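You operate a simulated robot arm through the tools that you are given. There is no shell and no other tool. Be economical: measure what you need, move in short steps, check, and stop when the job is done.

The job below is to be done with a simulated robot arm. You get a single attempt, and the scene is never put back.

TASK
Take the levelling foot with an orange pad and put it on the small blue tray. Take the black cartridge and leave it on the black level. Put the 6 coupling from the blue bench top on top of the grey fixture there and the 10 coupling in the inside of the white guard tray. Any order will do. Set down upright: levelling foot with an orange pad, black cartridge.

The check looks at the end state, three seconds after you hand in, the way a careful person would. Anything else that was tipped, shoved, dropped, spilled or broken makes it a failure.

THE ROBOT
A 6-joint arm with a two-finger gripper on a trunk, on a base that drives. Base frame: it is fixed to the floor where the robot stands at the start and does not move with it; the origin is under the middle of the robot, x ahead of it, y to its left, z up; the surface under the hand at the start is at about z = 740. Units: mm, degrees, N and s.
With the tool pointing down near the work surface it reaches from about 340 to 840 mm from the robot's upright axis, wherever it stands. Its first joint turns from -166.0 to 166.0 degrees. Places, roughly: black level [250, -2000, 750]; coupling [0, 1500, 750]; grey fixture [-500, 1750, 750]; inside of the white guard tray (19x15 cm) [-1700, -500, 740]. Payload 2.45 kg.
The TCP is the grasp point between the finger pads, 20 mm short of the fingertips. In the tool frame z runs along the fingers and y along their closing line. The gripper opens to 140 mm. The gripper's body begins 168 mm behind the TCP.
Orientation is that of the tool frame in the base frame, as [roll, pitch, yaw] about the fixed x, y, z axes, in that order (R = Rz(yaw) Ry(pitch) Rx(roll)). With the fingers straight down and closing along the base's y, the tool's x points along the base's -x, its y along +y and its z along -z.

THE INTERFACE
- The arm moves only by the tool jog_arm. Its argument "series" is one flat list of numbers, 6 for each row, row after row: the shift along the base's x, y, z in m, then the turn, a rotation vector about the base's x, y, z in degrees. In form: [dx, dy, dz, ax, ay, az, dx, dy, dz, ax, ay, az, ...]. A call has 1 to 12 rows; each row shifts and turns the commanded pose from where the row before left it. "hand" is the gripper command, from -1 (fully open) to 1 (shut), values between in proportion, set as the call begins (left out, the last holds). A row lasts 0.2 s, in which the tool goes at most 50 mm and 8.6 degrees; a call with a longer step from one row to the next is refused whole, and so is a gripper value outside its range. A pose out of reach is approached as far as the arm can. The call stops where the force on the tool passes 40 N (or 10 N more than at its start, if that is more) or the arm is blocked; 0.2 s more then pass. The fingers move at their own pace (about 45 mm/s each) and stop on an object; they squeeze with about 41 N. The grip force told is the motor's: it shows also when the fingers shut on nothing. Time passes only in rows, and 0.2 s behind the last, so rows that do not move let the fingers close. It gives the time, the measured TCP pose, the force on the tool (base axes), the opening and the grip force at its end, in the units of the frame above (readings bear some noise), with the torque about the TCP (base axes, N m) and any sound that the robot's microphone picked up.
- Cameras (640 x 400 px; columns grow to the right, rows downward): "scene" is now at [70.8, 124.8, 1829.3]; the picture's right is [-0.27, -0.96, 0.00], its down [-0.87, 0.24, -0.44] and it looks along [0.42, -0.12, -0.90] (base axes); focal length 251 px, centre (320, 200). "wrist" rides on the gripper at [78, 11, -209] in the tool frame; the picture's right is [-0.14, 0.99, 0.00], its down [-0.92, -0.13, -0.37] and it looks along [-0.37, -0.05, 0.93] (tool axes); focal length 280 px, centre (320, 200). There is no depth. A picture from a camera that has moved, and an enlarged one, comes with that camera's place and axes in the base frame and with its lens.
- grab_frame(camera): a new picture of that camera. It takes no simulated time.
- lift_body(by): slides the trunk up (or, below 0, down) by that many mm; the arm and the scene camera ride with it, the base frame stays. It gives what a move gives, with no picture.
- drive_base(legs): drives the robot by 1 to 6 legs, each [ahead, left, turn to the left] in mm, mm and degrees, along the robot's own axes; the way and the turn of a leg run together, so that a leg with both is an arc; at most 1500 mm and 180 degrees a leg. The arm and the cameras ride along, it lands a little off, and it stops where it bumps. It gives what a move gives.
- aim_head(pan, tilt): turns the head with the scene camera to pan (to the left, within 143 degrees either way) and tilt (down, from -29 to 69), counted from straight ahead of the robot. It gives what a move gives.
- enlarge(camera, box): a new picture of the part [left, top, right, bottom] of that camera's present view, enlarged. It takes no simulated time.
- job_done(): hands the job in; it is judged then, once.

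Go step by step. Nothing tells you exact positions but the pictures and the camera data: compare them with the known pose of the tool, close in by small moves and look again before you grip or let go. The budget is 165 turns and 108 pictures, counting those below and the enlarged ones. Unless the task says otherwise, let go and move clear before handing in, and close with one line.

The tools are called after ">>>" as name(argument=value, ...) on one line, values as JSON. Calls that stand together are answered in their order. jog_arm: Moves the arm, as the interface text tells. Its arguments: {"type":"object","properties":{"series":{"type":"array","items":{"type":"number"}},"hand":{"type":"number"}},"required":["series"]} The other tools are called the same way: lift_body (by) slides the trunk up or down; drive_base (legs) drives the base; aim_head (pan, tilt) turns the head that bears the scene camera; grab_frame (camera) takes a picture; enlarge (camera, box) takes an enlarged picture of a part of a camera's view; job_done () hands the job in.

At the start:

```text
clock: 0.0
tcp_pos: [503.0, -159.4, 976.8]
ee_rot: [180.0, 0.0, 179.9]
force: [0.2, -1.0, 0.1]
torque: [0.0, 0.01, -0.01]
opening: 140.1
finger_force: 0.0
trunk travel left (down, up): [-100.0, 130.0]
robot x, y, heading: [-1.8, 1.9, 0.0]
head pan, tilt: [-15.8, 64.1]
```

scene: 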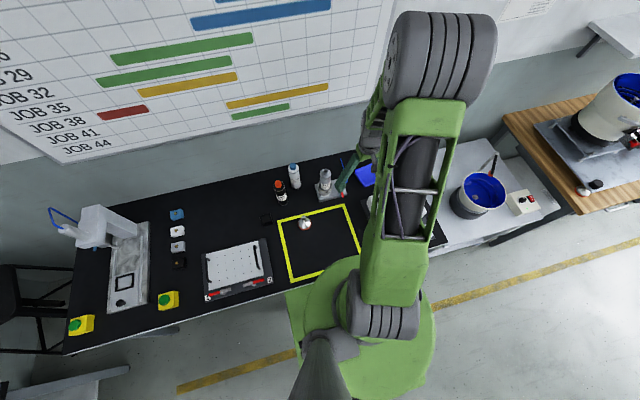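
wrist: 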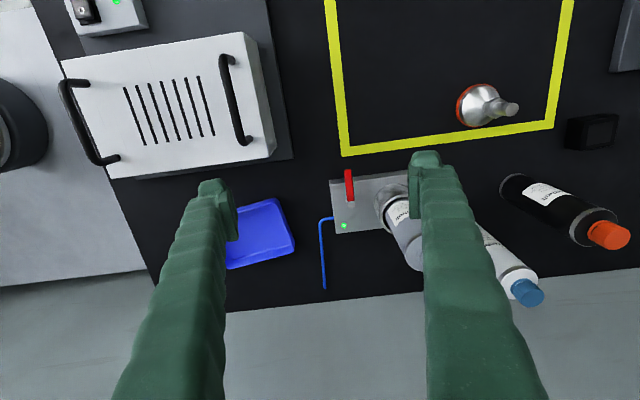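

I see the levelling foot in the yellow square, the blue tray beyond it, and a black cartridge with an orange cap at the back. I'll enlarge both views to check details before moving.

>>> enlarge(camera="scene", box=[160, 140, 400, 290])

>>> enlarge(camera="wrist", box=[400, 50, 640, 310])

```text
2.67 times, centred on (280, 215) of scene
camera zoom: at [70.8, 124.8, 1829.3], right [-0.27, -0.96, 0.0], down [-0.87, 0.24, -0.44], along [0.42, -0.12, -0.9], focal length 668 px, centre (427, 160)
```

zoom: 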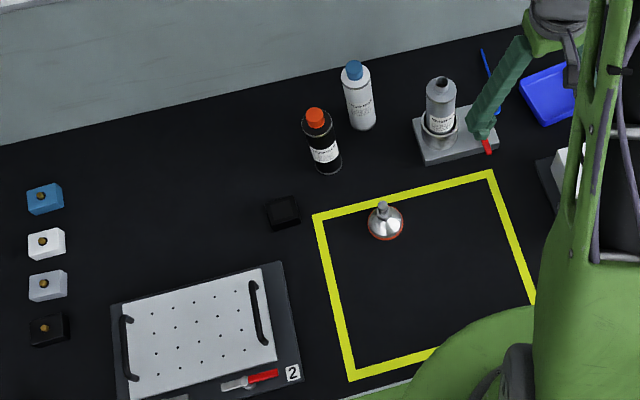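

```text
1.54 times, centred on (520, 180) of wrist
camera zoom: at [424.2, -149.0, 1185.6], right [0.14, 0.99, 0.0], down [0.92, -0.13, 0.37], along [0.37, -0.05, -0.93], focal length 431 px, centre (12, 231)
```

zoom: 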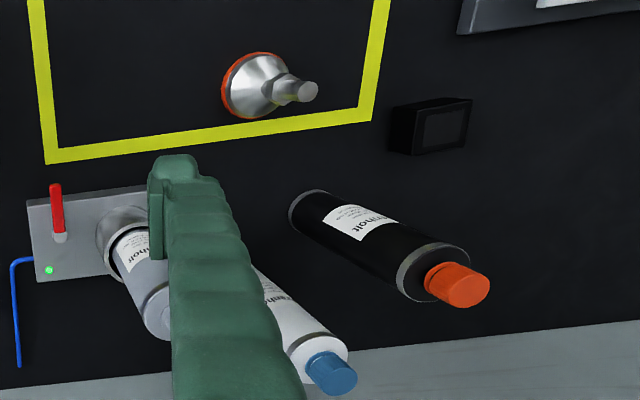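

The foot is upright at about [480, 76], with its stud top near z≈830. I'll move above it and look again.

>>> jog_arm(series=[-0.004, 0.047, -0.005, 0, 0, 0, -0.004, 0.047, -0.005, 0, 0, 0, -0.004, 0.047, -0.005, 0, 0, 0, -0.004, 0.047, -0.01, 0, 0, 0, -0.004, 0.047, -0.01, 0, 0, 0, 0, 0, -0.03, 0, 0, 0], hand=-1)

>>> grab_frame(camera="wrist")

```text
clock: 1.4
tcp_pos: [484.9, 76.7, 912.4]
ee_rot: [180.0, 0.1, 179.9]
force: [0.3, 0.1, -0.8]
torque: [0.02, 0.01, 0.0]
opening: 139.9
finger_force: 0.2
trunk travel left (down, up): [-100.0, 130.0]
robot x, y, heading: [-0.8, 1.1, -0.0]
head pan, tilt: [-15.8, 64.1]
```

```text
103 pictures are left
camera wrist: at [406.9, 87.6, 1121.1], right [0.14, 0.99, 0.0], down [0.92, -0.13, 0.37], along [0.36, -0.05, -0.93], focal length 280 px, centre (320, 200)
```

wrist: 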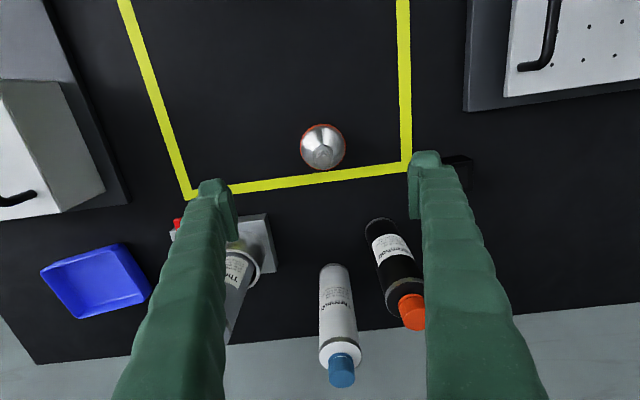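

The foot is nearly between the fingers. I'll enlarge for its exact stud position.

>>> enlarge(camera="wrist", box=[280, 110, 376, 170])

```text
6.67 times, centred on (328, 140) of wrist
camera zoom: at [406.9, 87.6, 1121.1], right [0.14, 0.99, 0.0], down [0.92, -0.13, 0.37], along [0.36, -0.05, -0.93], focal length 1869 px, centre (267, 600)
```

zoom: 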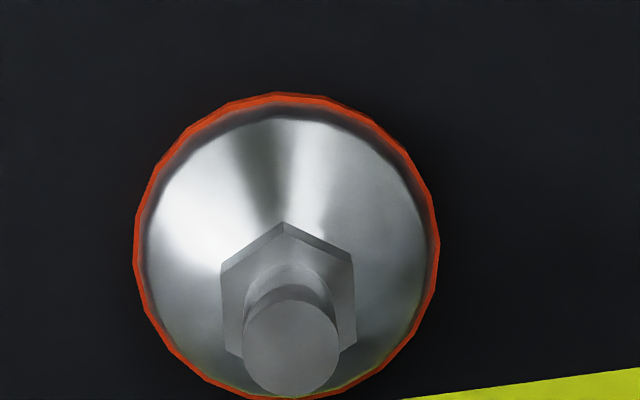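

The stud is about 15 mm thick, running from z≈790 to 834 at [477, 82]. I'll descend and grip it.

>>> jog_arm(series=[-0.008, 0.005, -0.03, 0, 0, 0, 0, 0, -0.035, 0, 0, 0, 0, 0, -0.033, 0, 0, 0, 0, 0, 0, 0, 0, 0])

>>> jog_arm(series=[0, 0, 0, 0, 0, 0, 0, 0, 0, 0, 0, 0, 0, 0, 0, 0, 0, 0, 0, 0, 0, 0, 0, 0, 0, 0, 0, 0, 0, 0, 0, 0, 0, 0, 0, 0, 0, 0, 0, 0, 0, 0, 0, 0, 0, 0, 0, 0, 0, 0, 0, 0, 0, 0, 0, 0, 0, 0, 0, 0], hand=1)

>>> grab_frame(camera="wrist")

```text
clock: 2.4
tcp_pos: [475.9, 81.7, 813.3]
ee_rot: [180.0, -0.1, 180.0]
force: [0.6, 0.8, 0.5]
torque: [0.02, 0.05, 0.0]
opening: 139.8
finger_force: 0.0
trunk travel left (down, up): [-100.0, 130.0]
robot x, y, heading: [3.2, -2.0, 0.1]
head pan, tilt: [-15.8, 64.1]
```

```text
clock: 4.6
tcp_pos: [475.8, 80.2, 813.4]
ee_rot: [180.0, 0.1, -180.0]
force: [-0.9, 1.1, -0.2]
torque: [0.04, -0.02, 0.06]
opening: 14.8
finger_force: 41.0
trunk travel left (down, up): [-100.0, 130.0]
robot x, y, heading: [-1.6, 0.6, 0.2]
head pan, tilt: [-15.8, 64.1]
```

```text
101 pictures are left
camera wrist: at [398.4, 91.8, 1022.2], right [0.14, 0.99, 0.0], down [0.92, -0.13, 0.37], along [0.37, -0.05, -0.93], focal length 280 px, centre (320, 200)
```

wrist: 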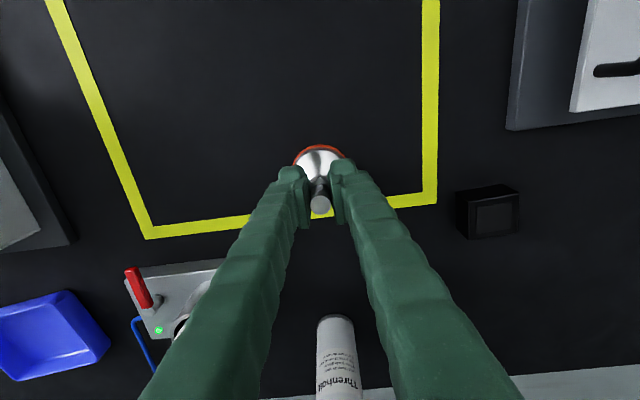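

The foot is gripped on its stud. I'll lift it high and move toward the blue tray.

>>> jog_arm(series=[0, 0, 0.03, 0, 0, 0, 0, 0, 0.045, 0, 0, 0, 0, 0, 0.045, 0, 0, 0, 0, 0, 0.045, 0, 0, 0, 0, 0, 0.04, 0, 0, 0, 0, 0, 0, 0, 0, 0])

>>> jog_arm(series=[0.015, -0.035, 0, 0, 0, 0, 0.015, -0.035, 0, 0, 0, 0, 0.015, -0.035, 0, 0, 0, 0, 0.015, -0.035, 0, 0, 0, 0, 0.015, -0.035, 0, 0, 0, 0, 0.015, -0.035, 0, 0, 0, 0, 0.015, -0.035, 0, 0, 0, 0, 0.015, -0.035, 0, 0, 0, 0, 0.015, -0.035, 0, 0, 0, 0, 0.015, -0.035, 0, 0, 0, 0, 0.016, -0.03, 0, 0, 0, 0, 0, 0, 0, 0, 0, 0])

>>> grab_frame(camera="wrist")

>>> grab_frame(camera="scene")

```text
clock: 6.0
tcp_pos: [472.7, 79.0, 1020.9]
ee_rot: [180.0, 0.0, 179.9]
force: [0.2, 0.9, -2.4]
torque: [0.01, 0.01, 0.02]
opening: 14.7
finger_force: 40.6
trunk travel left (down, up): [-100.0, 130.0]
robot x, y, heading: [1.0, 0.2, -0.1]
head pan, tilt: [-15.8, 64.1]
```

```text
clock: 8.6
tcp_pos: [640.5, -299.8, 1017.7]
ee_rot: [-180.0, 0.0, 180.0]
force: [0.1, -0.3, -1.6]
torque: [-0.01, 0.01, 0.0]
opening: 14.6
finger_force: 41.2
trunk travel left (down, up): [-100.0, 130.0]
robot x, y, heading: [-2.5, 1.0, 0.1]
head pan, tilt: [-15.8, 64.1]
```

```text
100 pictures are left
camera wrist: at [562.6, -289.4, 1227.0], right [0.14, 0.99, 0.0], down [0.92, -0.13, 0.37], along [0.36, -0.05, -0.93], focal length 280 px, centre (320, 200)
```

wrist: 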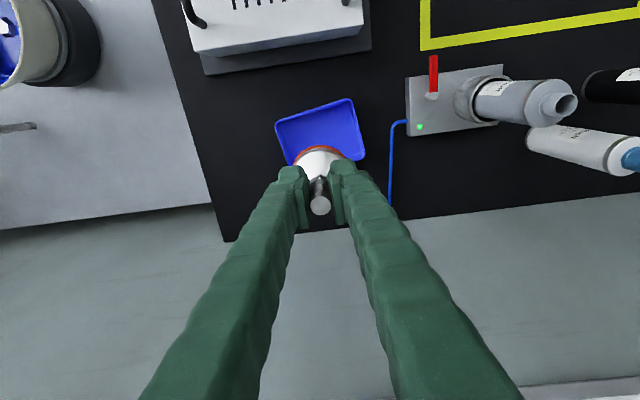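

```text
99 pictures are left
camera scene: at [70.8, 124.9, 1829.3], right [-0.27, -0.96, 0.0], down [-0.87, 0.24, -0.44], along [0.42, -0.12, -0.9], focal length 251 px, centre (320, 200)
```

scene: 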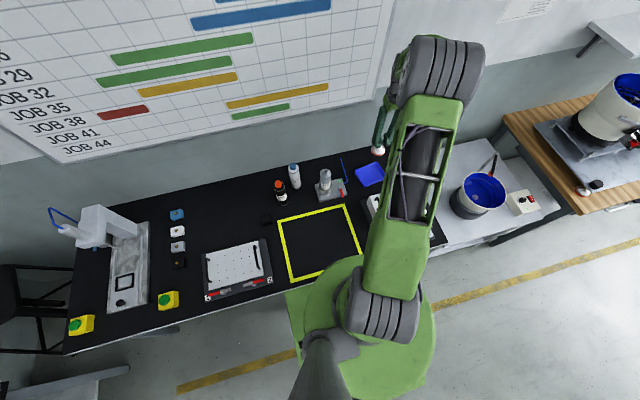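

The tray centre is about [638, -299], so the foot is almost right over it. I'll descend to just above and check.

>>> jog_arm(series=[-0.001, 0, -0.04, 0, 0, 0, 0, 0, -0.04, 0, 0, 0, 0, 0, -0.04, 0, 0, 0, 0, 0, -0.04, 0, 0, 0, 0, 0, -0.017, 0, 0, 0, 0, 0, 0, 0, 0, 0])

>>> grab_frame(camera="wrist")

>>> enlarge(camera="scene", box=[310, 120, 430, 220])

```text
clock: 10.0
tcp_pos: [639.3, -300.1, 840.7]
ee_rot: [-179.9, 0.0, -179.9]
force: [0.2, -0.4, -2.8]
torque: [0.01, -0.01, -0.02]
opening: 14.6
finger_force: 40.7
trunk travel left (down, up): [-100.0, 130.0]
robot x, y, heading: [0.4, -1.7, 0.2]
head pan, tilt: [-15.8, 64.1]
```

```text
98 pictures are left
camera wrist: at [560.5, -290.0, 1049.2], right [0.14, 0.99, 0.0], down [0.92, -0.13, 0.37], along [0.37, -0.05, -0.93], focal length 280 px, centre (320, 200)
```

wrist: 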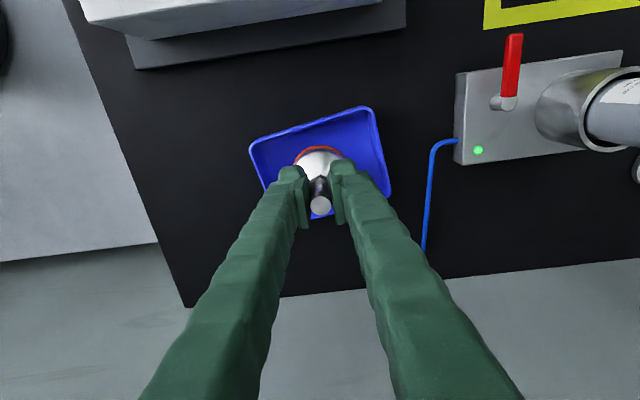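

```text
4.00 times, centred on (370, 170) of scene
camera zoom: at [70.9, 124.8, 1829.3], right [-0.27, -0.96, 0.0], down [-0.87, 0.24, -0.44], along [0.42, -0.12, -0.9], focal length 1003 px, centre (120, 320)
```

zoom: 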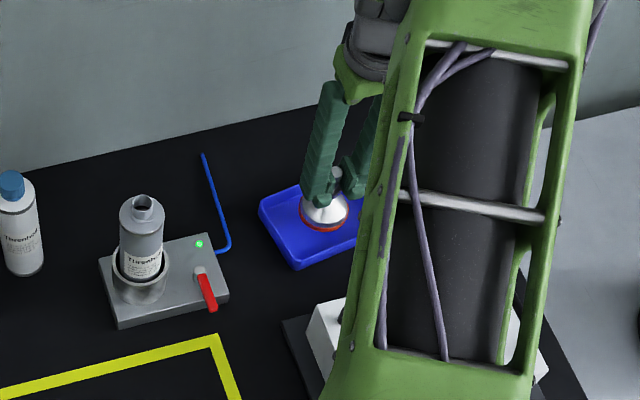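

It's centred over the tray. I'll lower it slowly until contact.

>>> jog_arm(series=[0, 0, -0.008, 0, 0, 0, 0, 0, -0.006, 0, 0, 0, 0, 0, -0.003, 0, 0, 0, 0, 0, -0.002, 0, 0, 0, 0, 0, -0.002, 0, 0, 0, 0, 0, 0, 0, 0, 0])

```text
clock: 11.4
tcp_pos: [640.4, -300.4, 819.7]
ee_rot: [-179.9, 0.0, 179.9]
force: [0.3, 0.2, -2.0]
torque: [-0.01, 0.01, 0.02]
opening: 14.6
finger_force: 40.7
trunk travel left (down, up): [-100.0, 130.0]
robot x, y, heading: [2.2, 4.5, -0.2]
head pan, tilt: [-15.8, 64.1]
```

>>> jog_arm(series=[0, 0, -0.001, 0, 0, 0, 0, 0, -0.001, 0, 0, 0, 0, 0, -0.001, 0, 0, 0, 0, 0, 0, 0, 0, 0])

```text
clock: 12.4
tcp_pos: [639.4, -299.6, 816.8]
ee_rot: [180.0, -0.1, 179.9]
force: [-0.1, -0.2, -1.7]
torque: [-0.03, -0.01, 0.01]
opening: 14.8
finger_force: 40.2
trunk travel left (down, up): [-100.0, 130.0]
robot x, y, heading: [5.1, 2.6, 0.1]
head pan, tilt: [-15.8, 64.1]
```

Still no contact; I continue by 1 mm steps.

>>> jog_arm(series=[0, 0, -0.001, 0, 0, 0, 0, 0, -0.001, 0, 0, 0, 0, 0, 0, 0, 0, 0])

```text
clock: 13.2
tcp_pos: [640.0, -299.4, 817.9]
ee_rot: [-180.0, 0.2, -180.0]
force: [-0.6, 0.8, 11.6]
torque: [0.03, 0.09, 0.05]
opening: 14.4
finger_force: 41.2
trunk travel left (down, up): [-100.0, 130.0]
robot x, y, heading: [3.4, 0.6, 0.0]
head pan, tilt: [-15.8, 64.1]
```

The foot has touched the tray floor. I'll release it and rise clear.

>>> jog_arm(series=[0, 0, 0.001, 0, 0, 0, 0, 0, 0, 0, 0, 0, 0, 0, 0, 0, 0, 0, 0, 0, 0, 0, 0, 0, 0, 0, 0, 0, 0, 0], hand=0)

>>> jog_arm(series=[0, 0, 0.03, 0, 0, 0, 0, 0, 0.04, 0, 0, 0, 0, 0, 0.04, 0, 0, 0, 0, 0, 0.04, 0, 0, 0, 0, 0, 0.04, 0, 0, 0, 0, 0, 0.04, 0, 0, 0])

>>> grab_frame(camera="wrist")

```text
clock: 14.4
tcp_pos: [639.8, -299.4, 816.4]
ee_rot: [180.0, 0.0, -180.0]
force: [0.8, -0.4, -0.8]
torque: [0.0, -0.01, 0.02]
opening: 70.2
finger_force: 0.1
trunk travel left (down, up): [-100.0, 130.0]
robot x, y, heading: [-2.1, 2.1, 0.2]
head pan, tilt: [-15.8, 64.1]
```

```text
clock: 15.8
tcp_pos: [637.9, -298.5, 1046.5]
ee_rot: [180.0, 0.0, -180.0]
force: [-0.3, -0.5, 0.4]
torque: [-0.03, -0.04, -0.02]
opening: 69.6
finger_force: 0.1
trunk travel left (down, up): [-100.0, 130.0]
robot x, y, heading: [-1.0, 2.1, 0.2]
head pan, tilt: [-15.8, 64.1]
```

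```text
96 pictures are left
camera wrist: at [559.3, -288.3, 1255.9], right [0.14, 0.99, 0.0], down [0.92, -0.13, 0.37], along [0.36, -0.05, -0.93], focal length 280 px, centre (320, 200)
```

wrist: 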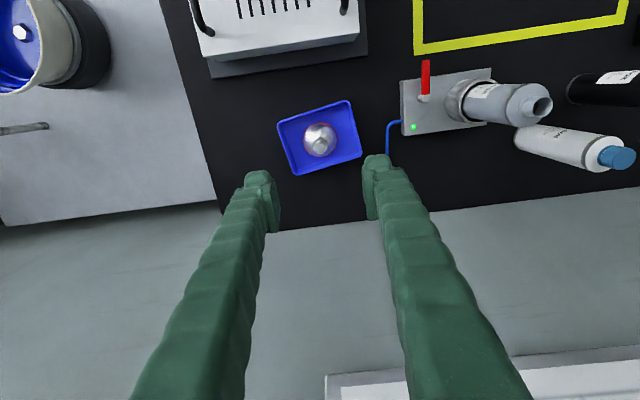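

The foot stands in the tray. Now I'll move over the black cartridge at around [615, 151].

>>> jog_arm(series=[-0.002, 0.0375, 0, 0, 0, 0, -0.002, 0.0375, 0, 0, 0, 0, -0.002, 0.0375, 0, 0, 0, 0, -0.002, 0.0375, 0, 0, 0, 0, -0.002, 0.0375, 0, 0, 0, 0, -0.002, 0.0375, 0, 0, 0, 0, -0.002, 0.0375, 0, 0, 0, 0, -0.002, 0.0375, 0, 0, 0, 0, -0.002, 0.0375, 0, 0, 0, 0, -0.002, 0.0375, 0, 0, 0, 0, -0.002, 0.0375, 0, 0, 0, 0, -0.002, 0.0375, 0, 0, 0, 0], hand=-0.2)

>>> grab_frame(camera="wrist")

>>> enlarge(camera="scene", box=[240, 140, 360, 215])

```text
clock: 18.4
tcp_pos: [615.0, 151.9, 1048.2]
ee_rot: [180.0, 0.0, 180.0]
force: [0.3, -0.6, 0.2]
torque: [-0.03, 0.0, 0.03]
opening: 83.7
finger_force: 0.0
trunk travel left (down, up): [-100.0, 130.0]
robot x, y, heading: [-2.2, -0.4, -0.1]
head pan, tilt: [-15.8, 64.1]
```

```text
95 pictures are left
camera wrist: at [536.5, 162.9, 1255.5], right [0.14, 0.99, 0.0], down [0.92, -0.13, 0.37], along [0.37, -0.05, -0.93], focal length 280 px, centre (320, 200)
```

wrist: 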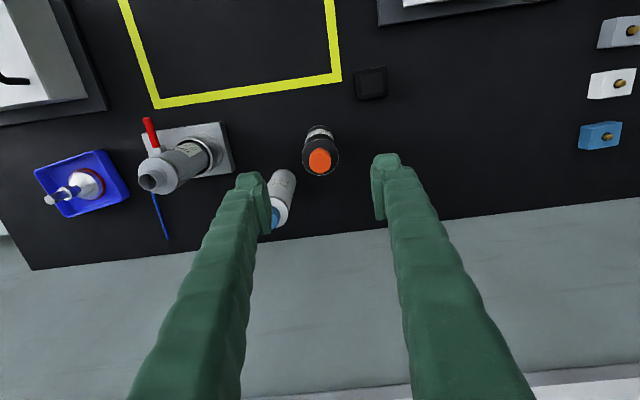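

```text
5.33 times, centred on (300, 178) of scene
camera zoom: at [70.8, 125.6, 1829.2], right [-0.27, -0.96, 0.0], down [-0.87, 0.24, -0.44], along [0.42, -0.12, -0.9], focal length 1337 px, centre (427, 320)
```

zoom: 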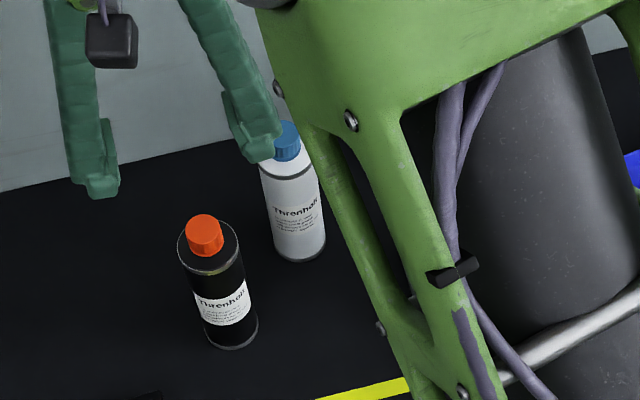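

The cartridge is at about [620, 152]. I'll descend around it, with the white bottle clear of the fingers.

>>> jog_arm(series=[0.005, 0, -0.03, 0, 0, 0, 0, 0, -0.04, 0, 0, 0, 0, 0, -0.03, 0, 0, 0, 0, 0, -0.02, 0, 0, 0, 0, 0, 0, 0, 0, 0])

>>> grab_frame(camera="wrist")

```text
clock: 19.6
tcp_pos: [621.5, 151.3, 924.4]
ee_rot: [179.9, 0.0, 180.0]
force: [-0.5, -0.7, 0.5]
torque: [0.0, 0.02, -0.01]
opening: 83.8
finger_force: 0.1
trunk travel left (down, up): [-100.0, 130.0]
robot x, y, heading: [0.1, 1.8, -0.2]
head pan, tilt: [-15.8, 64.1]
```

```text
93 pictures are left
camera wrist: at [542.0, 161.9, 1134.4], right [0.14, 0.99, 0.0], down [0.92, -0.13, 0.37], along [0.37, -0.05, -0.93], focal length 280 px, centre (320, 200)
```

wrist: 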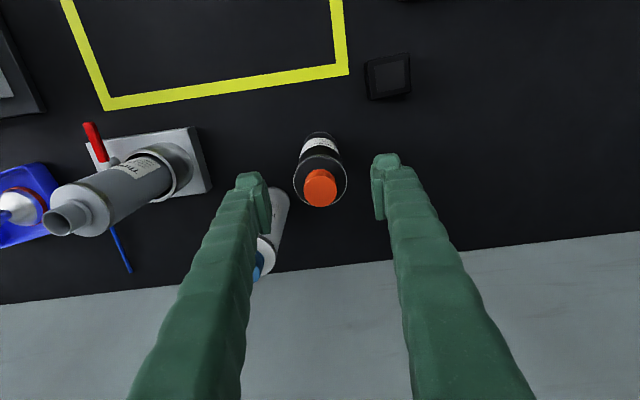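

Well centred. I'll descend to mid-body and grip.

>>> jog_arm(series=[0, 0, -0.03, 0, 0, 0, 0, 0, -0.03, 0, 0, 0, 0, 0, -0.03, 0, 0, 0, 0, 0, 0, 0, 0, 0])

>>> jog_arm(series=[0, 0, 0, 0, 0, 0, 0, 0, 0, 0, 0, 0, 0, 0, 0, 0, 0, 0, 0, 0, 0, 0, 0, 0, 0, 0, 0, 0, 0, 0, 0, 0, 0, 0, 0, 0], hand=1)

>>> jog_arm(series=[0, 0, 0.02, 0, 0, 0, 0, 0, 0.04, 0, 0, 0, 0, 0, 0.045, 0, 0, 0, 0, 0, 0.045, 0, 0, 0, 0, 0, 0.045, 0, 0, 0, 0, 0, 0.045, 0, 0, 0, 0, 0, 0, 0, 0, 0])

>>> grab_frame(camera="wrist")

```text
clock: 20.6
tcp_pos: [621.5, 150.1, 837.2]
ee_rot: [-180.0, 0.0, 180.0]
force: [-0.3, 0.0, -0.2]
torque: [-0.02, -0.01, 0.0]
opening: 83.9
finger_force: 0.0
trunk travel left (down, up): [-100.0, 130.0]
robot x, y, heading: [1.1, 1.7, -0.1]
head pan, tilt: [-15.8, 64.1]
```

```text
clock: 22.0
tcp_pos: [620.6, 151.1, 836.4]
ee_rot: [180.0, 0.0, -179.9]
force: [0.1, 0.1, 0.5]
torque: [-0.02, -0.01, 0.01]
opening: 47.4
finger_force: 40.8
trunk travel left (down, up): [-100.0, 130.0]
robot x, y, heading: [5.0, 1.2, 0.3]
head pan, tilt: [-15.8, 64.1]
```

```text
clock: 23.6
tcp_pos: [622.3, 148.9, 1075.8]
ee_rot: [-180.0, 0.0, -180.0]
force: [-0.4, 0.0, -3.1]
torque: [0.0, 0.03, -0.02]
opening: 47.7
finger_force: 40.3
trunk travel left (down, up): [-100.0, 130.0]
robot x, y, heading: [1.0, -0.7, 0.1]
head pan, tilt: [-15.8, 64.1]
```

```text
92 pictures are left
camera wrist: at [543.7, 159.5, 1285.3], right [0.14, 0.99, 0.0], down [0.92, -0.13, 0.37], along [0.36, -0.05, -0.93], focal length 280 px, centre (320, 200)
```

wrist: 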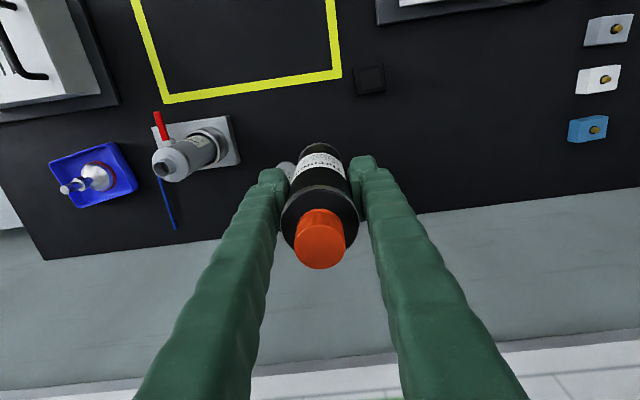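

The cartridge is held, and its bottom is 97 mm below the TCP. Before driving, I'll retract the arm over the base and look to the right.

>>> jog_arm(series=[-0.02, -0.03, 0.01, 0, 0, 0, -0.025, -0.03, 0.01, 0, 0, 0, -0.025, -0.03, 0.01, 0, 0, 0, -0.025, -0.02, 0, 0, 0, 0, -0.025, -0.02, 0, 0, 0, 0, -0.025, -0.02, 0, 0, 0, 0, -0.025, 0, 0, 0, 0, 0, -0.025, 0, 0, 0, 0, 0, -0.02, 0, 0, 0, 0, 0])

>>> aim_head(pan=-85, tilt=30)

>>> grab_frame(camera="scene")

```text
clock: 25.6
tcp_pos: [404.0, -0.7, 1106.5]
ee_rot: [-180.0, 0.1, 179.9]
force: [0.3, 1.0, -4.9]
torque: [0.01, 0.01, -0.03]
opening: 47.4
finger_force: 41.5
trunk travel left (down, up): [-100.0, 130.0]
robot x, y, heading: [1.3, 1.2, 0.0]
head pan, tilt: [-15.8, 64.1]
```

```text
clock: 27.0
tcp_pos: [404.5, -1.0, 1106.7]
ee_rot: [179.9, -0.1, -179.9]
force: [-0.1, 0.0, -3.0]
torque: [0.0, 0.04, 0.0]
opening: 47.5
finger_force: 40.9
trunk travel left (down, up): [-100.0, 130.0]
robot x, y, heading: [0.8, 1.0, 0.1]
head pan, tilt: [-85.0, 30.0]
```

```text
91 pictures are left
camera scene: at [19.4, 51.5, 1875.9], right [-1.0, -0.09, 0.0], down [-0.04, 0.5, -0.87], along [0.08, -0.86, -0.5], focal length 251 px, centre (320, 200)
```

scene: 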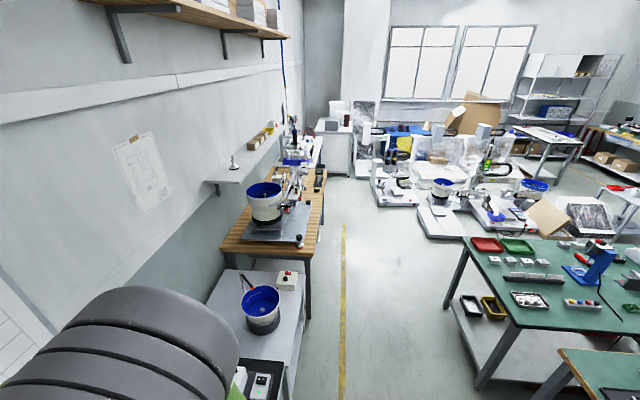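

I'll zoom on the area where the black level should be.

>>> enlarge(camera="scene", box=[200, 110, 360, 290])

```text
2.22 times, centred on (280, 200) of scene
camera zoom: at [19.4, 51.5, 1875.9], right [-1.0, -0.09, 0.0], down [-0.04, 0.5, -0.87], along [0.08, -0.86, -0.5], focal length 557 px, centre (409, 200)
```

zoom: 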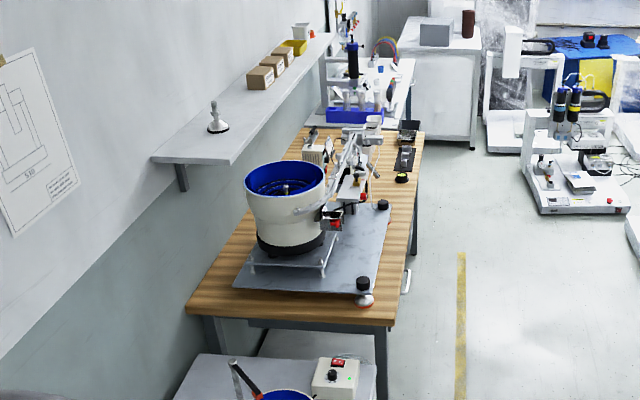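

The black level is likely on the far end of the wooden bench. I'll back off into the aisle and drive right along it, then look.

>>> drive_base(legs=[[-320, 0, 0], [0, -1000, 0], [0, -900, 0]])

>>> aim_head(pan=-15, tilt=55)

>>> grab_frame(camera="scene")

>>> grab_frame(camera="wrist")

```text
clock: 45.7
tcp_pos: [78.0, -1905.9, 1106.1]
ee_rot: [-180.0, -0.1, 179.5]
force: [-0.1, -0.3, -3.5]
torque: [0.02, -0.01, -0.03]
opening: 47.4
finger_force: 41.0
trunk travel left (down, up): [-100.0, 130.0]
robot x, y, heading: [-324.5, -1900.0, -0.5]
head pan, tilt: [-85.0, 30.0]
```

```text
clock: 47.1
tcp_pos: [77.6, -1906.2, 1105.7]
ee_rot: [179.9, 0.0, 179.5]
force: [0.1, 0.3, -3.8]
torque: [0.04, -0.06, 0.0]
opening: 47.5
finger_force: 40.7
trunk travel left (down, up): [-100.0, 130.0]
robot x, y, heading: [-326.3, -1900.6, -0.8]
head pan, tilt: [-15.0, 55.0]
```

```text
89 pictures are left
camera scene: at [-245.1, -1779.4, 1839.9], right [-0.27, -0.96, 0.0], down [-0.79, 0.22, -0.57], along [0.55, -0.15, -0.82], focal length 251 px, centre (320, 200)
```

scene: 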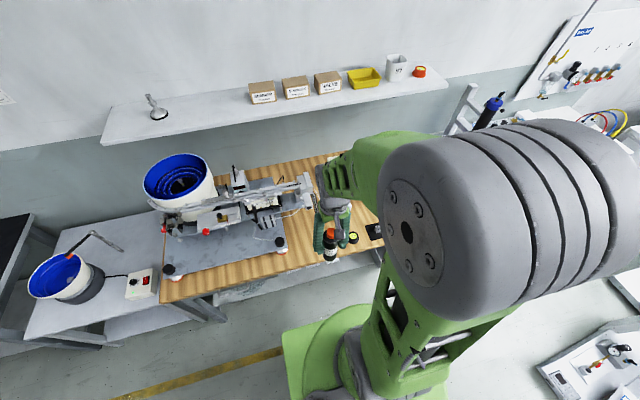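

```text
88 pictures are left
camera wrist: at [-0.6, -1894.3, 1315.3], right [0.15, 0.99, 0.0], down [0.92, -0.14, 0.37], along [0.36, -0.05, -0.93], focal length 280 px, centre (320, 200)
```

wrist: 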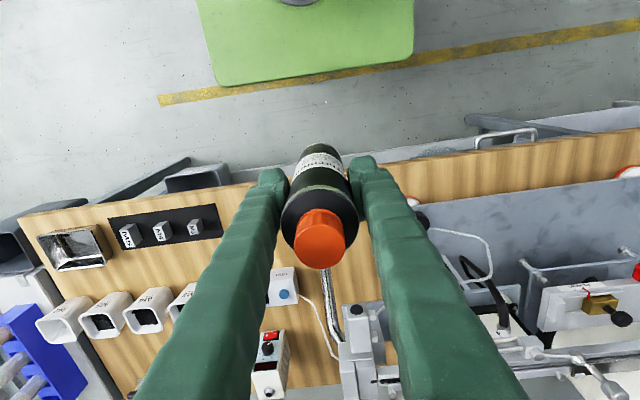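

The spot near [235, -2065] is hidden by the hand. I'll shift the arm aside to see it.

>>> jog_arm(series=[0, 0.04, 0, 0, 0, 0, 0, 0.04, 0, 0, 0, 0, 0, 0.04, 0, 0, 0, 0, 0, 0.04, 0, 0, 0, 0, 0, 0.04, 0, 0, 0, 0, 0, 0, 0, 0, 0, 0])

>>> enlarge(camera="wrist", box=[100, 100, 340, 250])

>>> enlarge(camera="scene", box=[240, 160, 400, 280])

```text
clock: 48.5
tcp_pos: [78.2, -1705.4, 1107.6]
ee_rot: [180.0, 0.0, 179.5]
force: [0.5, -0.1, -4.2]
torque: [0.0, -0.03, 0.02]
opening: 47.5
finger_force: 40.9
trunk travel left (down, up): [-100.0, 130.0]
robot x, y, heading: [-324.2, -1902.7, -0.3]
head pan, tilt: [-15.0, 55.0]
```

```text
2.67 times, centred on (220, 175) of wrist
camera zoom: at [-0.4, -1693.3, 1316.6], right [0.15, 0.99, 0.0], down [0.92, -0.14, 0.37], along [0.36, -0.05, -0.93], focal length 748 px, centre (587, 267)
```

zoom: 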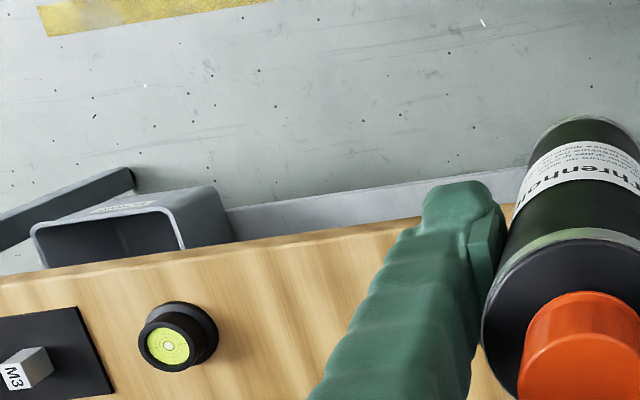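

```text
3.33 times, centred on (320, 220) of scene
camera zoom: at [-245.1, -1779.6, 1839.9], right [-0.27, -0.96, 0.0], down [-0.79, 0.22, -0.57], along [0.55, -0.15, -0.82], focal length 836 px, centre (320, 133)
```

zoom: 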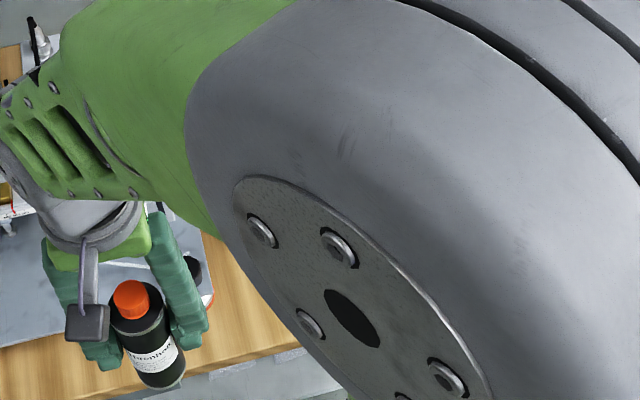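

The black level is a round bubble level at about [232, -2077], top near z≈759. I'll go closer, beside it, to pin its position.

>>> jog_arm(series=[0.0245, -0.0357, -0.015, 0, 0, 0, 0.0245, -0.0357, -0.015, 0, 0, 0, 0.0245, -0.0357, -0.015, 0, 0, 0, 0.0245, -0.0357, -0.015, 0, 0, 0, 0.0245, -0.0357, -0.015, 0, 0, 0, 0.0245, -0.0357, -0.015, 0, 0, 0, 0.0245, -0.0357, -0.015, 0, 0, 0, 0, 0, 0, 0, 0, 0])

>>> grab_frame(camera="wrist")

>>> grab_frame(camera="scene")

```text
clock: 50.3
tcp_pos: [252.3, -1955.8, 1003.7]
ee_rot: [-180.0, 0.0, 179.5]
force: [-0.5, 0.3, -2.6]
torque: [-0.01, 0.02, -0.02]
opening: 47.3
finger_force: 40.7
trunk travel left (down, up): [-100.0, 130.0]
robot x, y, heading: [-325.4, -1900.0, -0.4]
head pan, tilt: [-15.0, 55.0]
```

```text
85 pictures are left
camera wrist: at [173.2, -1943.5, 1211.8], right [0.15, 0.99, 0.0], down [0.92, -0.14, 0.37], along [0.36, -0.05, -0.93], focal length 280 px, centre (320, 200)
```

wrist: 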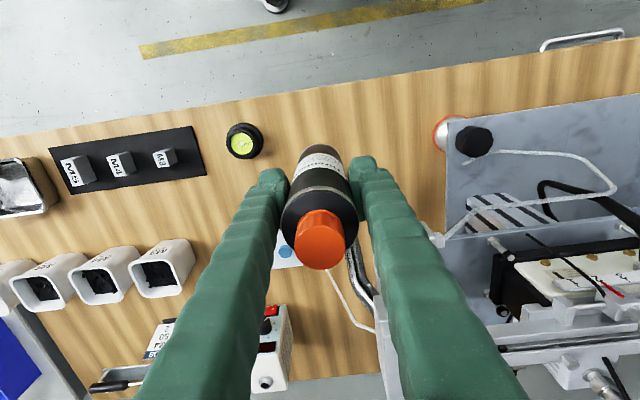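

```text
84 pictures are left
camera scene: at [-245.2, -1779.1, 1839.9], right [-0.27, -0.96, 0.0], down [-0.79, 0.22, -0.57], along [0.55, -0.15, -0.82], focal length 251 px, centre (320, 200)
```

scene: 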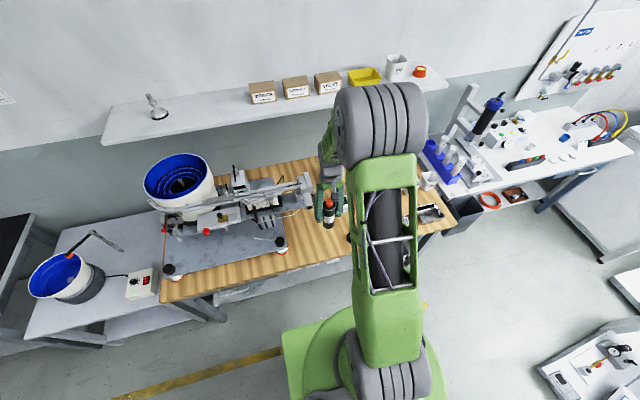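

>>> enlarge(camera="wrist", box=[200, 110, 280, 170])

```text
6.67 times, centred on (240, 140) of wrist
camera zoom: at [173.2, -1943.5, 1211.8], right [0.15, 0.99, 0.0], down [0.92, -0.14, 0.37], along [0.36, -0.05, -0.93], focal length 1869 px, centre (853, 600)
```

zoom: 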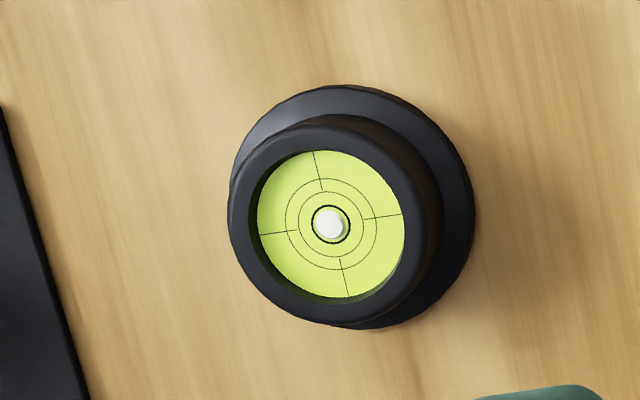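

The level's centre is at about [236, -2078.5] with its top at z≈766 (50 mm wide). I'll move over it, then lower.

>>> jog_arm(series=[-0.004, -0.03, 0, 0, 0, 0, -0.004, -0.03, 0, 0, 0, 0, -0.004, -0.03, 0, 0, 0, 0, -0.004, -0.0327, 0, 0, 0, 0, 0, 0, -0.04, 0, 0, 0, 0, 0, -0.04, 0, 0, 0, 0, 0, -0.03, 0, 0, 0, 0, 0, 0, 0, 0, 0])

>>> grab_frame(camera="wrist")

>>> grab_frame(camera="scene")

```text
clock: 52.1
tcp_pos: [232.5, -2077.5, 890.4]
ee_rot: [180.0, 0.0, 179.5]
force: [-0.5, 0.2, -2.5]
torque: [0.02, -0.04, 0.03]
opening: 47.2
finger_force: 41.0
trunk travel left (down, up): [-100.0, 130.0]
robot x, y, heading: [-325.1, -1898.8, -0.7]
head pan, tilt: [-15.0, 55.0]
```

```text
82 pictures are left
camera wrist: at [154.3, -2066.6, 1100.5], right [0.15, 0.99, 0.0], down [0.92, -0.14, 0.37], along [0.36, -0.05, -0.93], focal length 280 px, centre (320, 200)
```

wrist: 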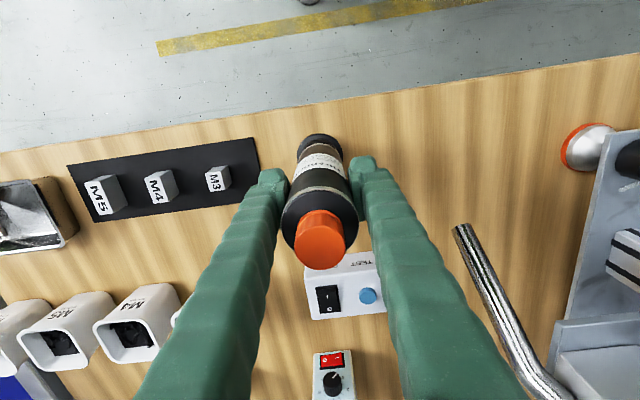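

```text
81 pictures are left
camera scene: at [-245.0, -1779.4, 1839.9], right [-0.27, -0.96, 0.0], down [-0.79, 0.22, -0.57], along [0.55, -0.15, -0.82], focal length 251 px, centre (320, 200)
```

scene: 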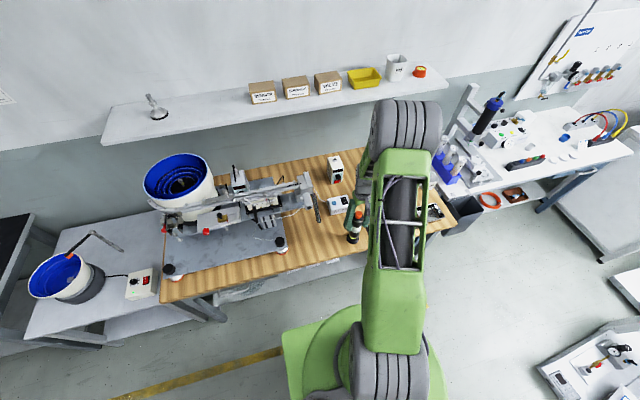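

>>> jog_arm(series=[0, 0, 0, 0, 0, 0, 0, 0, 0, 0, 0, 0])

>>> enlarge(camera="wrist", box=[270, 120, 374, 185])

>>> enlarge(camera="scene", box=[325, 195, 389, 255])

```text
clock: 52.7
tcp_pos: [233.2, -2078.0, 892.7]
ee_rot: [179.9, 0.0, 179.4]
force: [0.3, -0.1, -4.5]
torque: [0.01, -0.02, -0.02]
opening: 47.4
finger_force: 40.4
trunk travel left (down, up): [-100.0, 130.0]
robot x, y, heading: [-330.1, -1902.1, -0.6]
head pan, tilt: [-15.0, 55.0]
```

```text
6.15 times, centred on (322, 152) of wrist
camera zoom: at [154.2, -2066.6, 1100.7], right [0.15, 0.99, 0.0], down [0.92, -0.14, 0.37], along [0.36, -0.05, -0.93], focal length 1726 px, centre (308, 492)
```

zoom: 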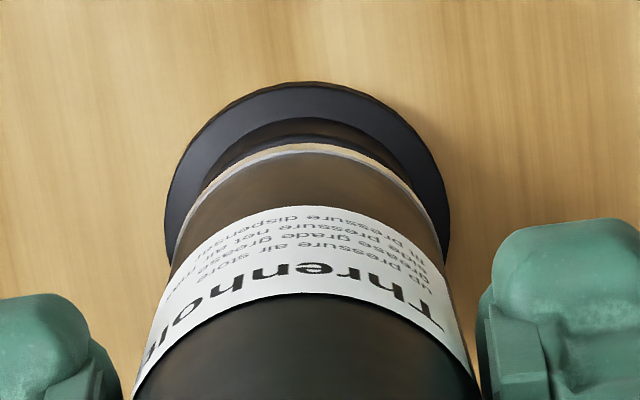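

```text
6.67 times, centred on (357, 225) of scene
camera zoom: at [-245.1, -1779.4, 1839.9], right [-0.27, -0.96, 0.0], down [-0.79, 0.22, -0.57], along [0.55, -0.15, -0.82], focal length 1671 px, centre (73, 33)
```

zoom: 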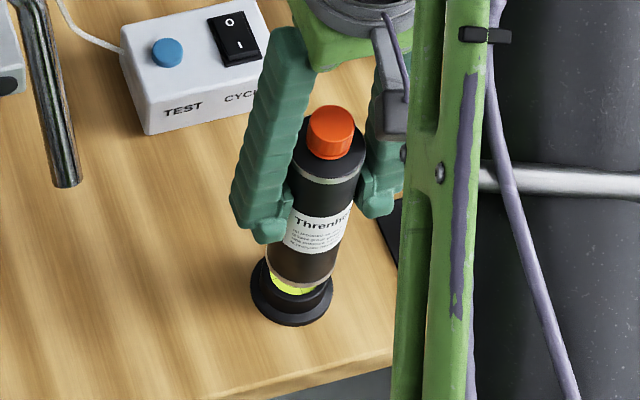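

The bottle is aligned to within about 2 mm with the level. I'll correct x slightly and lower slowly.

>>> jog_arm(series=[0.002, 0, -0.01, 0, 0, 0, 0, 0, -0.008, 0, 0, 0, 0, 0, -0.002, 0, 0, 0, 0, 0, -0.001, 0, 0, 0, 0, 0, -0.001, 0, 0, 0, 0, 0, -0.001, 0, 0, 0, 0, 0, 0, 0, 0, 0])

```text
clock: 54.3
tcp_pos: [236.8, -2078.3, 868.8]
ee_rot: [-180.0, 0.1, 179.6]
force: [0.6, -0.1, -3.6]
torque: [-0.01, 0.01, -0.02]
opening: 47.2
finger_force: 40.9
trunk travel left (down, up): [-100.0, 130.0]
robot x, y, heading: [-327.0, -1899.9, -0.8]
head pan, tilt: [-15.0, 55.0]
```

>>> jog_arm(series=[0, 0, -0.001, 0, 0, 0, 0, 0, -0.001, 0, 0, 0, 0, 0, -0.001, 0, 0, 0, 0, 0, 0, 0, 0, 0])

```text
clock: 55.3
tcp_pos: [234.7, -2078.6, 865.4]
ee_rot: [180.0, 0.0, 179.5]
force: [-0.9, 0.1, -3.9]
torque: [0.02, 0.01, 0.01]
opening: 47.4
finger_force: 41.0
trunk travel left (down, up): [-100.0, 130.0]
robot x, y, heading: [-328.9, -1902.3, -0.6]
head pan, tilt: [-15.0, 55.0]
```

>>> jog_arm(series=[0, 0, -0.001, 0, 0, 0, 0, 0, -0.001, 0, 0, 0, 0, 0, 0, 0, 0, 0])

>>> enlarge(camera="scene", box=[325, 195, 389, 255])

```text
clock: 56.1
tcp_pos: [234.1, -2078.9, 864.8]
ee_rot: [-180.0, 0.0, 179.5]
force: [-1.9, -0.6, 14.2]
torque: [-0.09, 0.28, -0.04]
opening: 47.6
finger_force: 41.0
trunk travel left (down, up): [-100.0, 130.0]
robot x, y, heading: [-325.3, -1902.6, -0.6]
head pan, tilt: [-15.0, 55.0]
```

```text
6.67 times, centred on (357, 225) of scene
camera zoom: at [-246.7, -1779.1, 1840.1], right [-0.27, -0.96, 0.0], down [-0.79, 0.22, -0.57], along [0.55, -0.15, -0.82], focal length 1671 px, centre (73, 33)
```

zoom: 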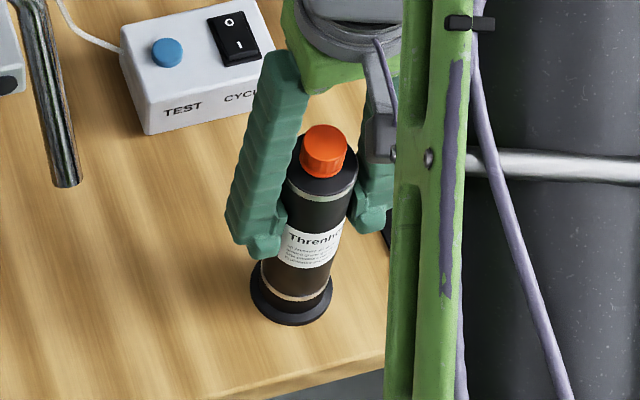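

Contact is made and it sits centred. I'll release and rise.

>>> jog_arm(series=[0, 0, 0.001, 0, 0, 0, 0, 0, 0, 0, 0, 0, 0, 0, 0, 0, 0, 0, 0, 0, 0, 0, 0, 0, 0, 0, 0, 0, 0, 0], hand=-0.15)

>>> jog_arm(series=[0, 0, 0.02, 0, 0, 0, 0, 0, 0.03, 0, 0, 0, 0, 0, 0.04, 0, 0, 0, 0, 0, 0.04, 0, 0, 0, 0, 0, 0.04, 0, 0, 0, 0, 0, 0.04, 0, 0, 0])

>>> enlarge(camera="scene", box=[325, 195, 389, 255])

>>> grab_frame(camera="wrist")

```text
clock: 57.3
tcp_pos: [233.6, -2078.3, 862.3]
ee_rot: [180.0, 0.0, 179.6]
force: [1.0, -0.4, -0.6]
torque: [0.01, 0.02, 0.03]
opening: 80.5
finger_force: 0.0
trunk travel left (down, up): [-100.0, 130.0]
robot x, y, heading: [-321.8, -1900.0, -0.6]
head pan, tilt: [-15.0, 55.0]
```

```text
clock: 58.7
tcp_pos: [233.3, -2079.8, 1074.9]
ee_rot: [-179.9, 0.1, 179.4]
force: [0.1, -0.3, -0.9]
torque: [-0.01, -0.01, 0.01]
opening: 80.3
finger_force: 0.1
trunk travel left (down, up): [-100.0, 130.0]
robot x, y, heading: [-326.7, -1899.4, -0.9]
head pan, tilt: [-15.0, 55.0]
```

```text
6.67 times, centred on (357, 225) of scene
camera zoom: at [-246.0, -1779.1, 1840.0], right [-0.27, -0.96, 0.0], down [-0.79, 0.22, -0.57], along [0.55, -0.15, -0.82], focal length 1671 px, centre (73, 33)
```

zoom: 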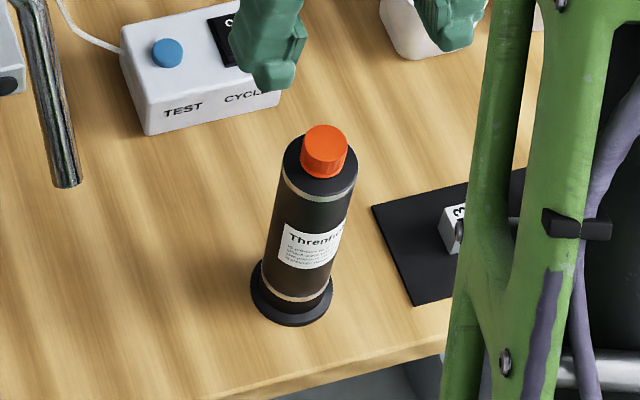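

```text
76 pictures are left
camera wrist: at [155.1, -2067.7, 1283.8], right [0.15, 0.99, 0.0], down [0.92, -0.14, 0.37], along [0.36, -0.05, -0.93], focal length 280 px, centre (320, 200)
```

wrist: 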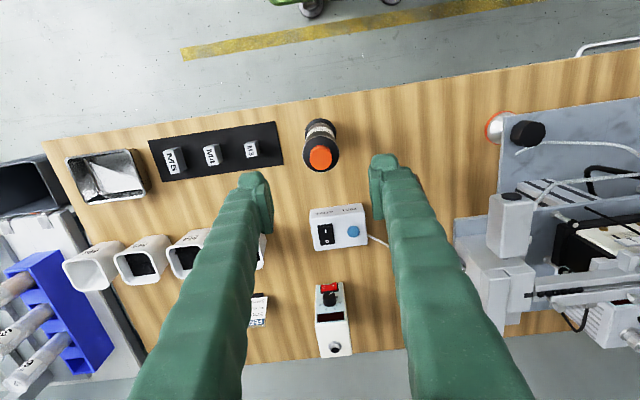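

The cartridge stands on the level. Now I'll retract the arm and drive back left, then look toward the couplings.

>>> jog_arm(series=[-0.03, 0.03, 0, 0, 0, 0, -0.03, 0.03, 0, 0, 0, 0, -0.03, 0.03, 0.01, 0, 0, 0, -0.03, 0.03, 0.01, 0, 0, 0, -0.03, 0.03, 0.01, 0, 0, 0, 0, 0.03, 0, 0, 0, 0])

>>> drive_base(legs=[[0, 1000, 0.5], [0, 1000, 0]])

>>> aim_head(pan=85, tilt=30)

>>> grab_frame(camera="scene")

```text
clock: 60.1
tcp_pos: [84.2, -1897.2, 1101.8]
ee_rot: [180.0, 0.0, 179.5]
force: [-0.2, -0.1, 0.3]
torque: [-0.04, 0.02, -0.01]
opening: 80.3
finger_force: 0.0
trunk travel left (down, up): [-100.0, 130.0]
robot x, y, heading: [-327.3, -1900.7, -0.6]
head pan, tilt: [-15.0, 55.0]
```

```text
clock: 78.0
tcp_pos: [86.0, 115.5, 1102.1]
ee_rot: [-179.9, 0.1, -179.5]
force: [1.1, 0.5, 0.2]
torque: [0.0, 0.02, 0.03]
opening: 80.7
finger_force: 0.0
trunk travel left (down, up): [-100.0, 130.0]
robot x, y, heading: [-330.0, 105.8, 0.6]
head pan, tilt: [-15.0, 55.0]
```

```text
clock: 79.7
tcp_pos: [85.5, 116.1, 1102.2]
ee_rot: [180.0, 0.0, -179.5]
force: [0.2, -0.7, -0.3]
torque: [0.0, -0.03, -0.02]
opening: 80.4
finger_force: 0.0
trunk travel left (down, up): [-100.0, 130.0]
robot x, y, heading: [-324.9, 108.3, 0.6]
head pan, tilt: [85.0, 30.0]
```

```text
75 pictures are left
camera scene: at [-308.3, 336.4, 1875.9], right [1.0, -0.08, 0.0], down [-0.04, -0.5, -0.87], along [0.07, 0.86, -0.5], focal length 251 px, centre (320, 200)
```

scene: 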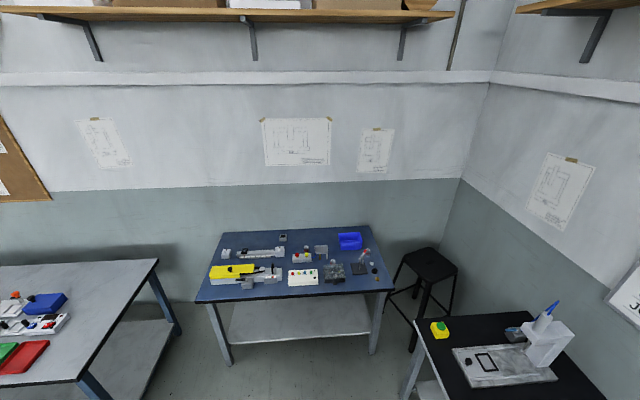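

I see the blue bench straight ahead on the left side. Zooming in on its top.

>>> enlarge(camera="scene", box=[190, 220, 400, 310])

```text
3.05 times, centred on (295, 265) of scene
camera zoom: at [-308.3, 336.4, 1875.9], right [1.0, -0.08, 0.0], down [-0.04, -0.5, -0.87], along [0.07, 0.86, -0.5], focal length 764 px, centre (396, 2)
```

zoom: 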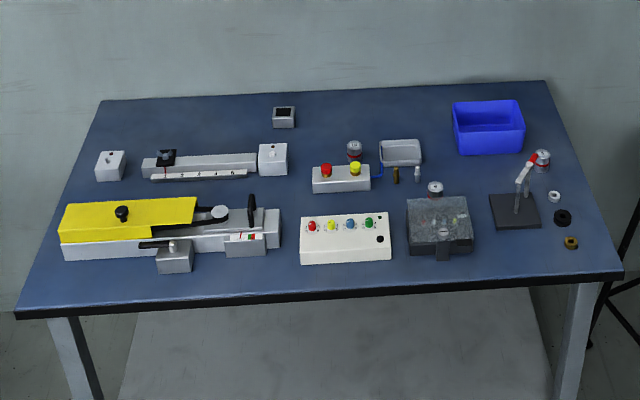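

The couplings appear as silver cylinders with a red band, and the grey fixture is probably the small grey box at the back near [-458, 1765]. I'll turn left and drive toward the bench.

>>> drive_base(legs=[[0, 0, 90], [700, 0, 0]])

>>> aim_head(pan=0, tilt=50)

>>> grab_frame(camera="scene")

>>> grab_frame(camera="wrist")

```text
clock: 87.3
tcp_pos: [-322.3, 1213.8, 1103.0]
ee_rot: [-180.0, 0.1, -90.4]
force: [0.5, 0.0, 0.2]
torque: [-0.01, 0.01, -0.01]
opening: 80.4
finger_force: 0.1
trunk travel left (down, up): [-100.0, 130.0]
robot x, y, heading: [-314.9, 802.5, 89.5]
head pan, tilt: [85.0, 30.0]
```

```text
clock: 88.9
tcp_pos: [-322.1, 1212.9, 1102.6]
ee_rot: [-179.9, 0.0, -90.4]
force: [-0.3, 0.6, -0.2]
torque: [-0.02, 0.01, 0.0]
opening: 80.7
finger_force: 0.1
trunk travel left (down, up): [-100.0, 130.0]
robot x, y, heading: [-317.5, 801.0, 89.7]
head pan, tilt: [0.0, 50.0]
```

```text
73 pictures are left
camera scene: at [-455.4, 891.8, 1846.4], right [1.0, -0.01, 0.0], down [0.0, -0.77, -0.64], along [0.0, 0.64, -0.77], focal length 251 px, centre (320, 200)
```

scene: 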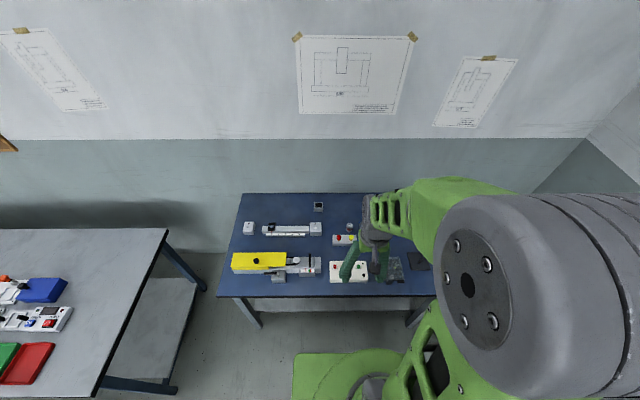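

```text
72 pictures are left
camera wrist: at [-333.9, 1135.8, 1310.8], right [-0.99, 0.14, 0.0], down [0.13, 0.92, 0.37], along [0.05, 0.36, -0.93], focal length 280 px, centre (320, 200)
```

wrist: 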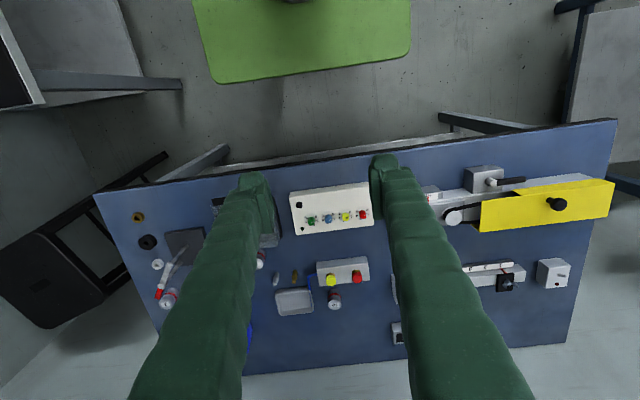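

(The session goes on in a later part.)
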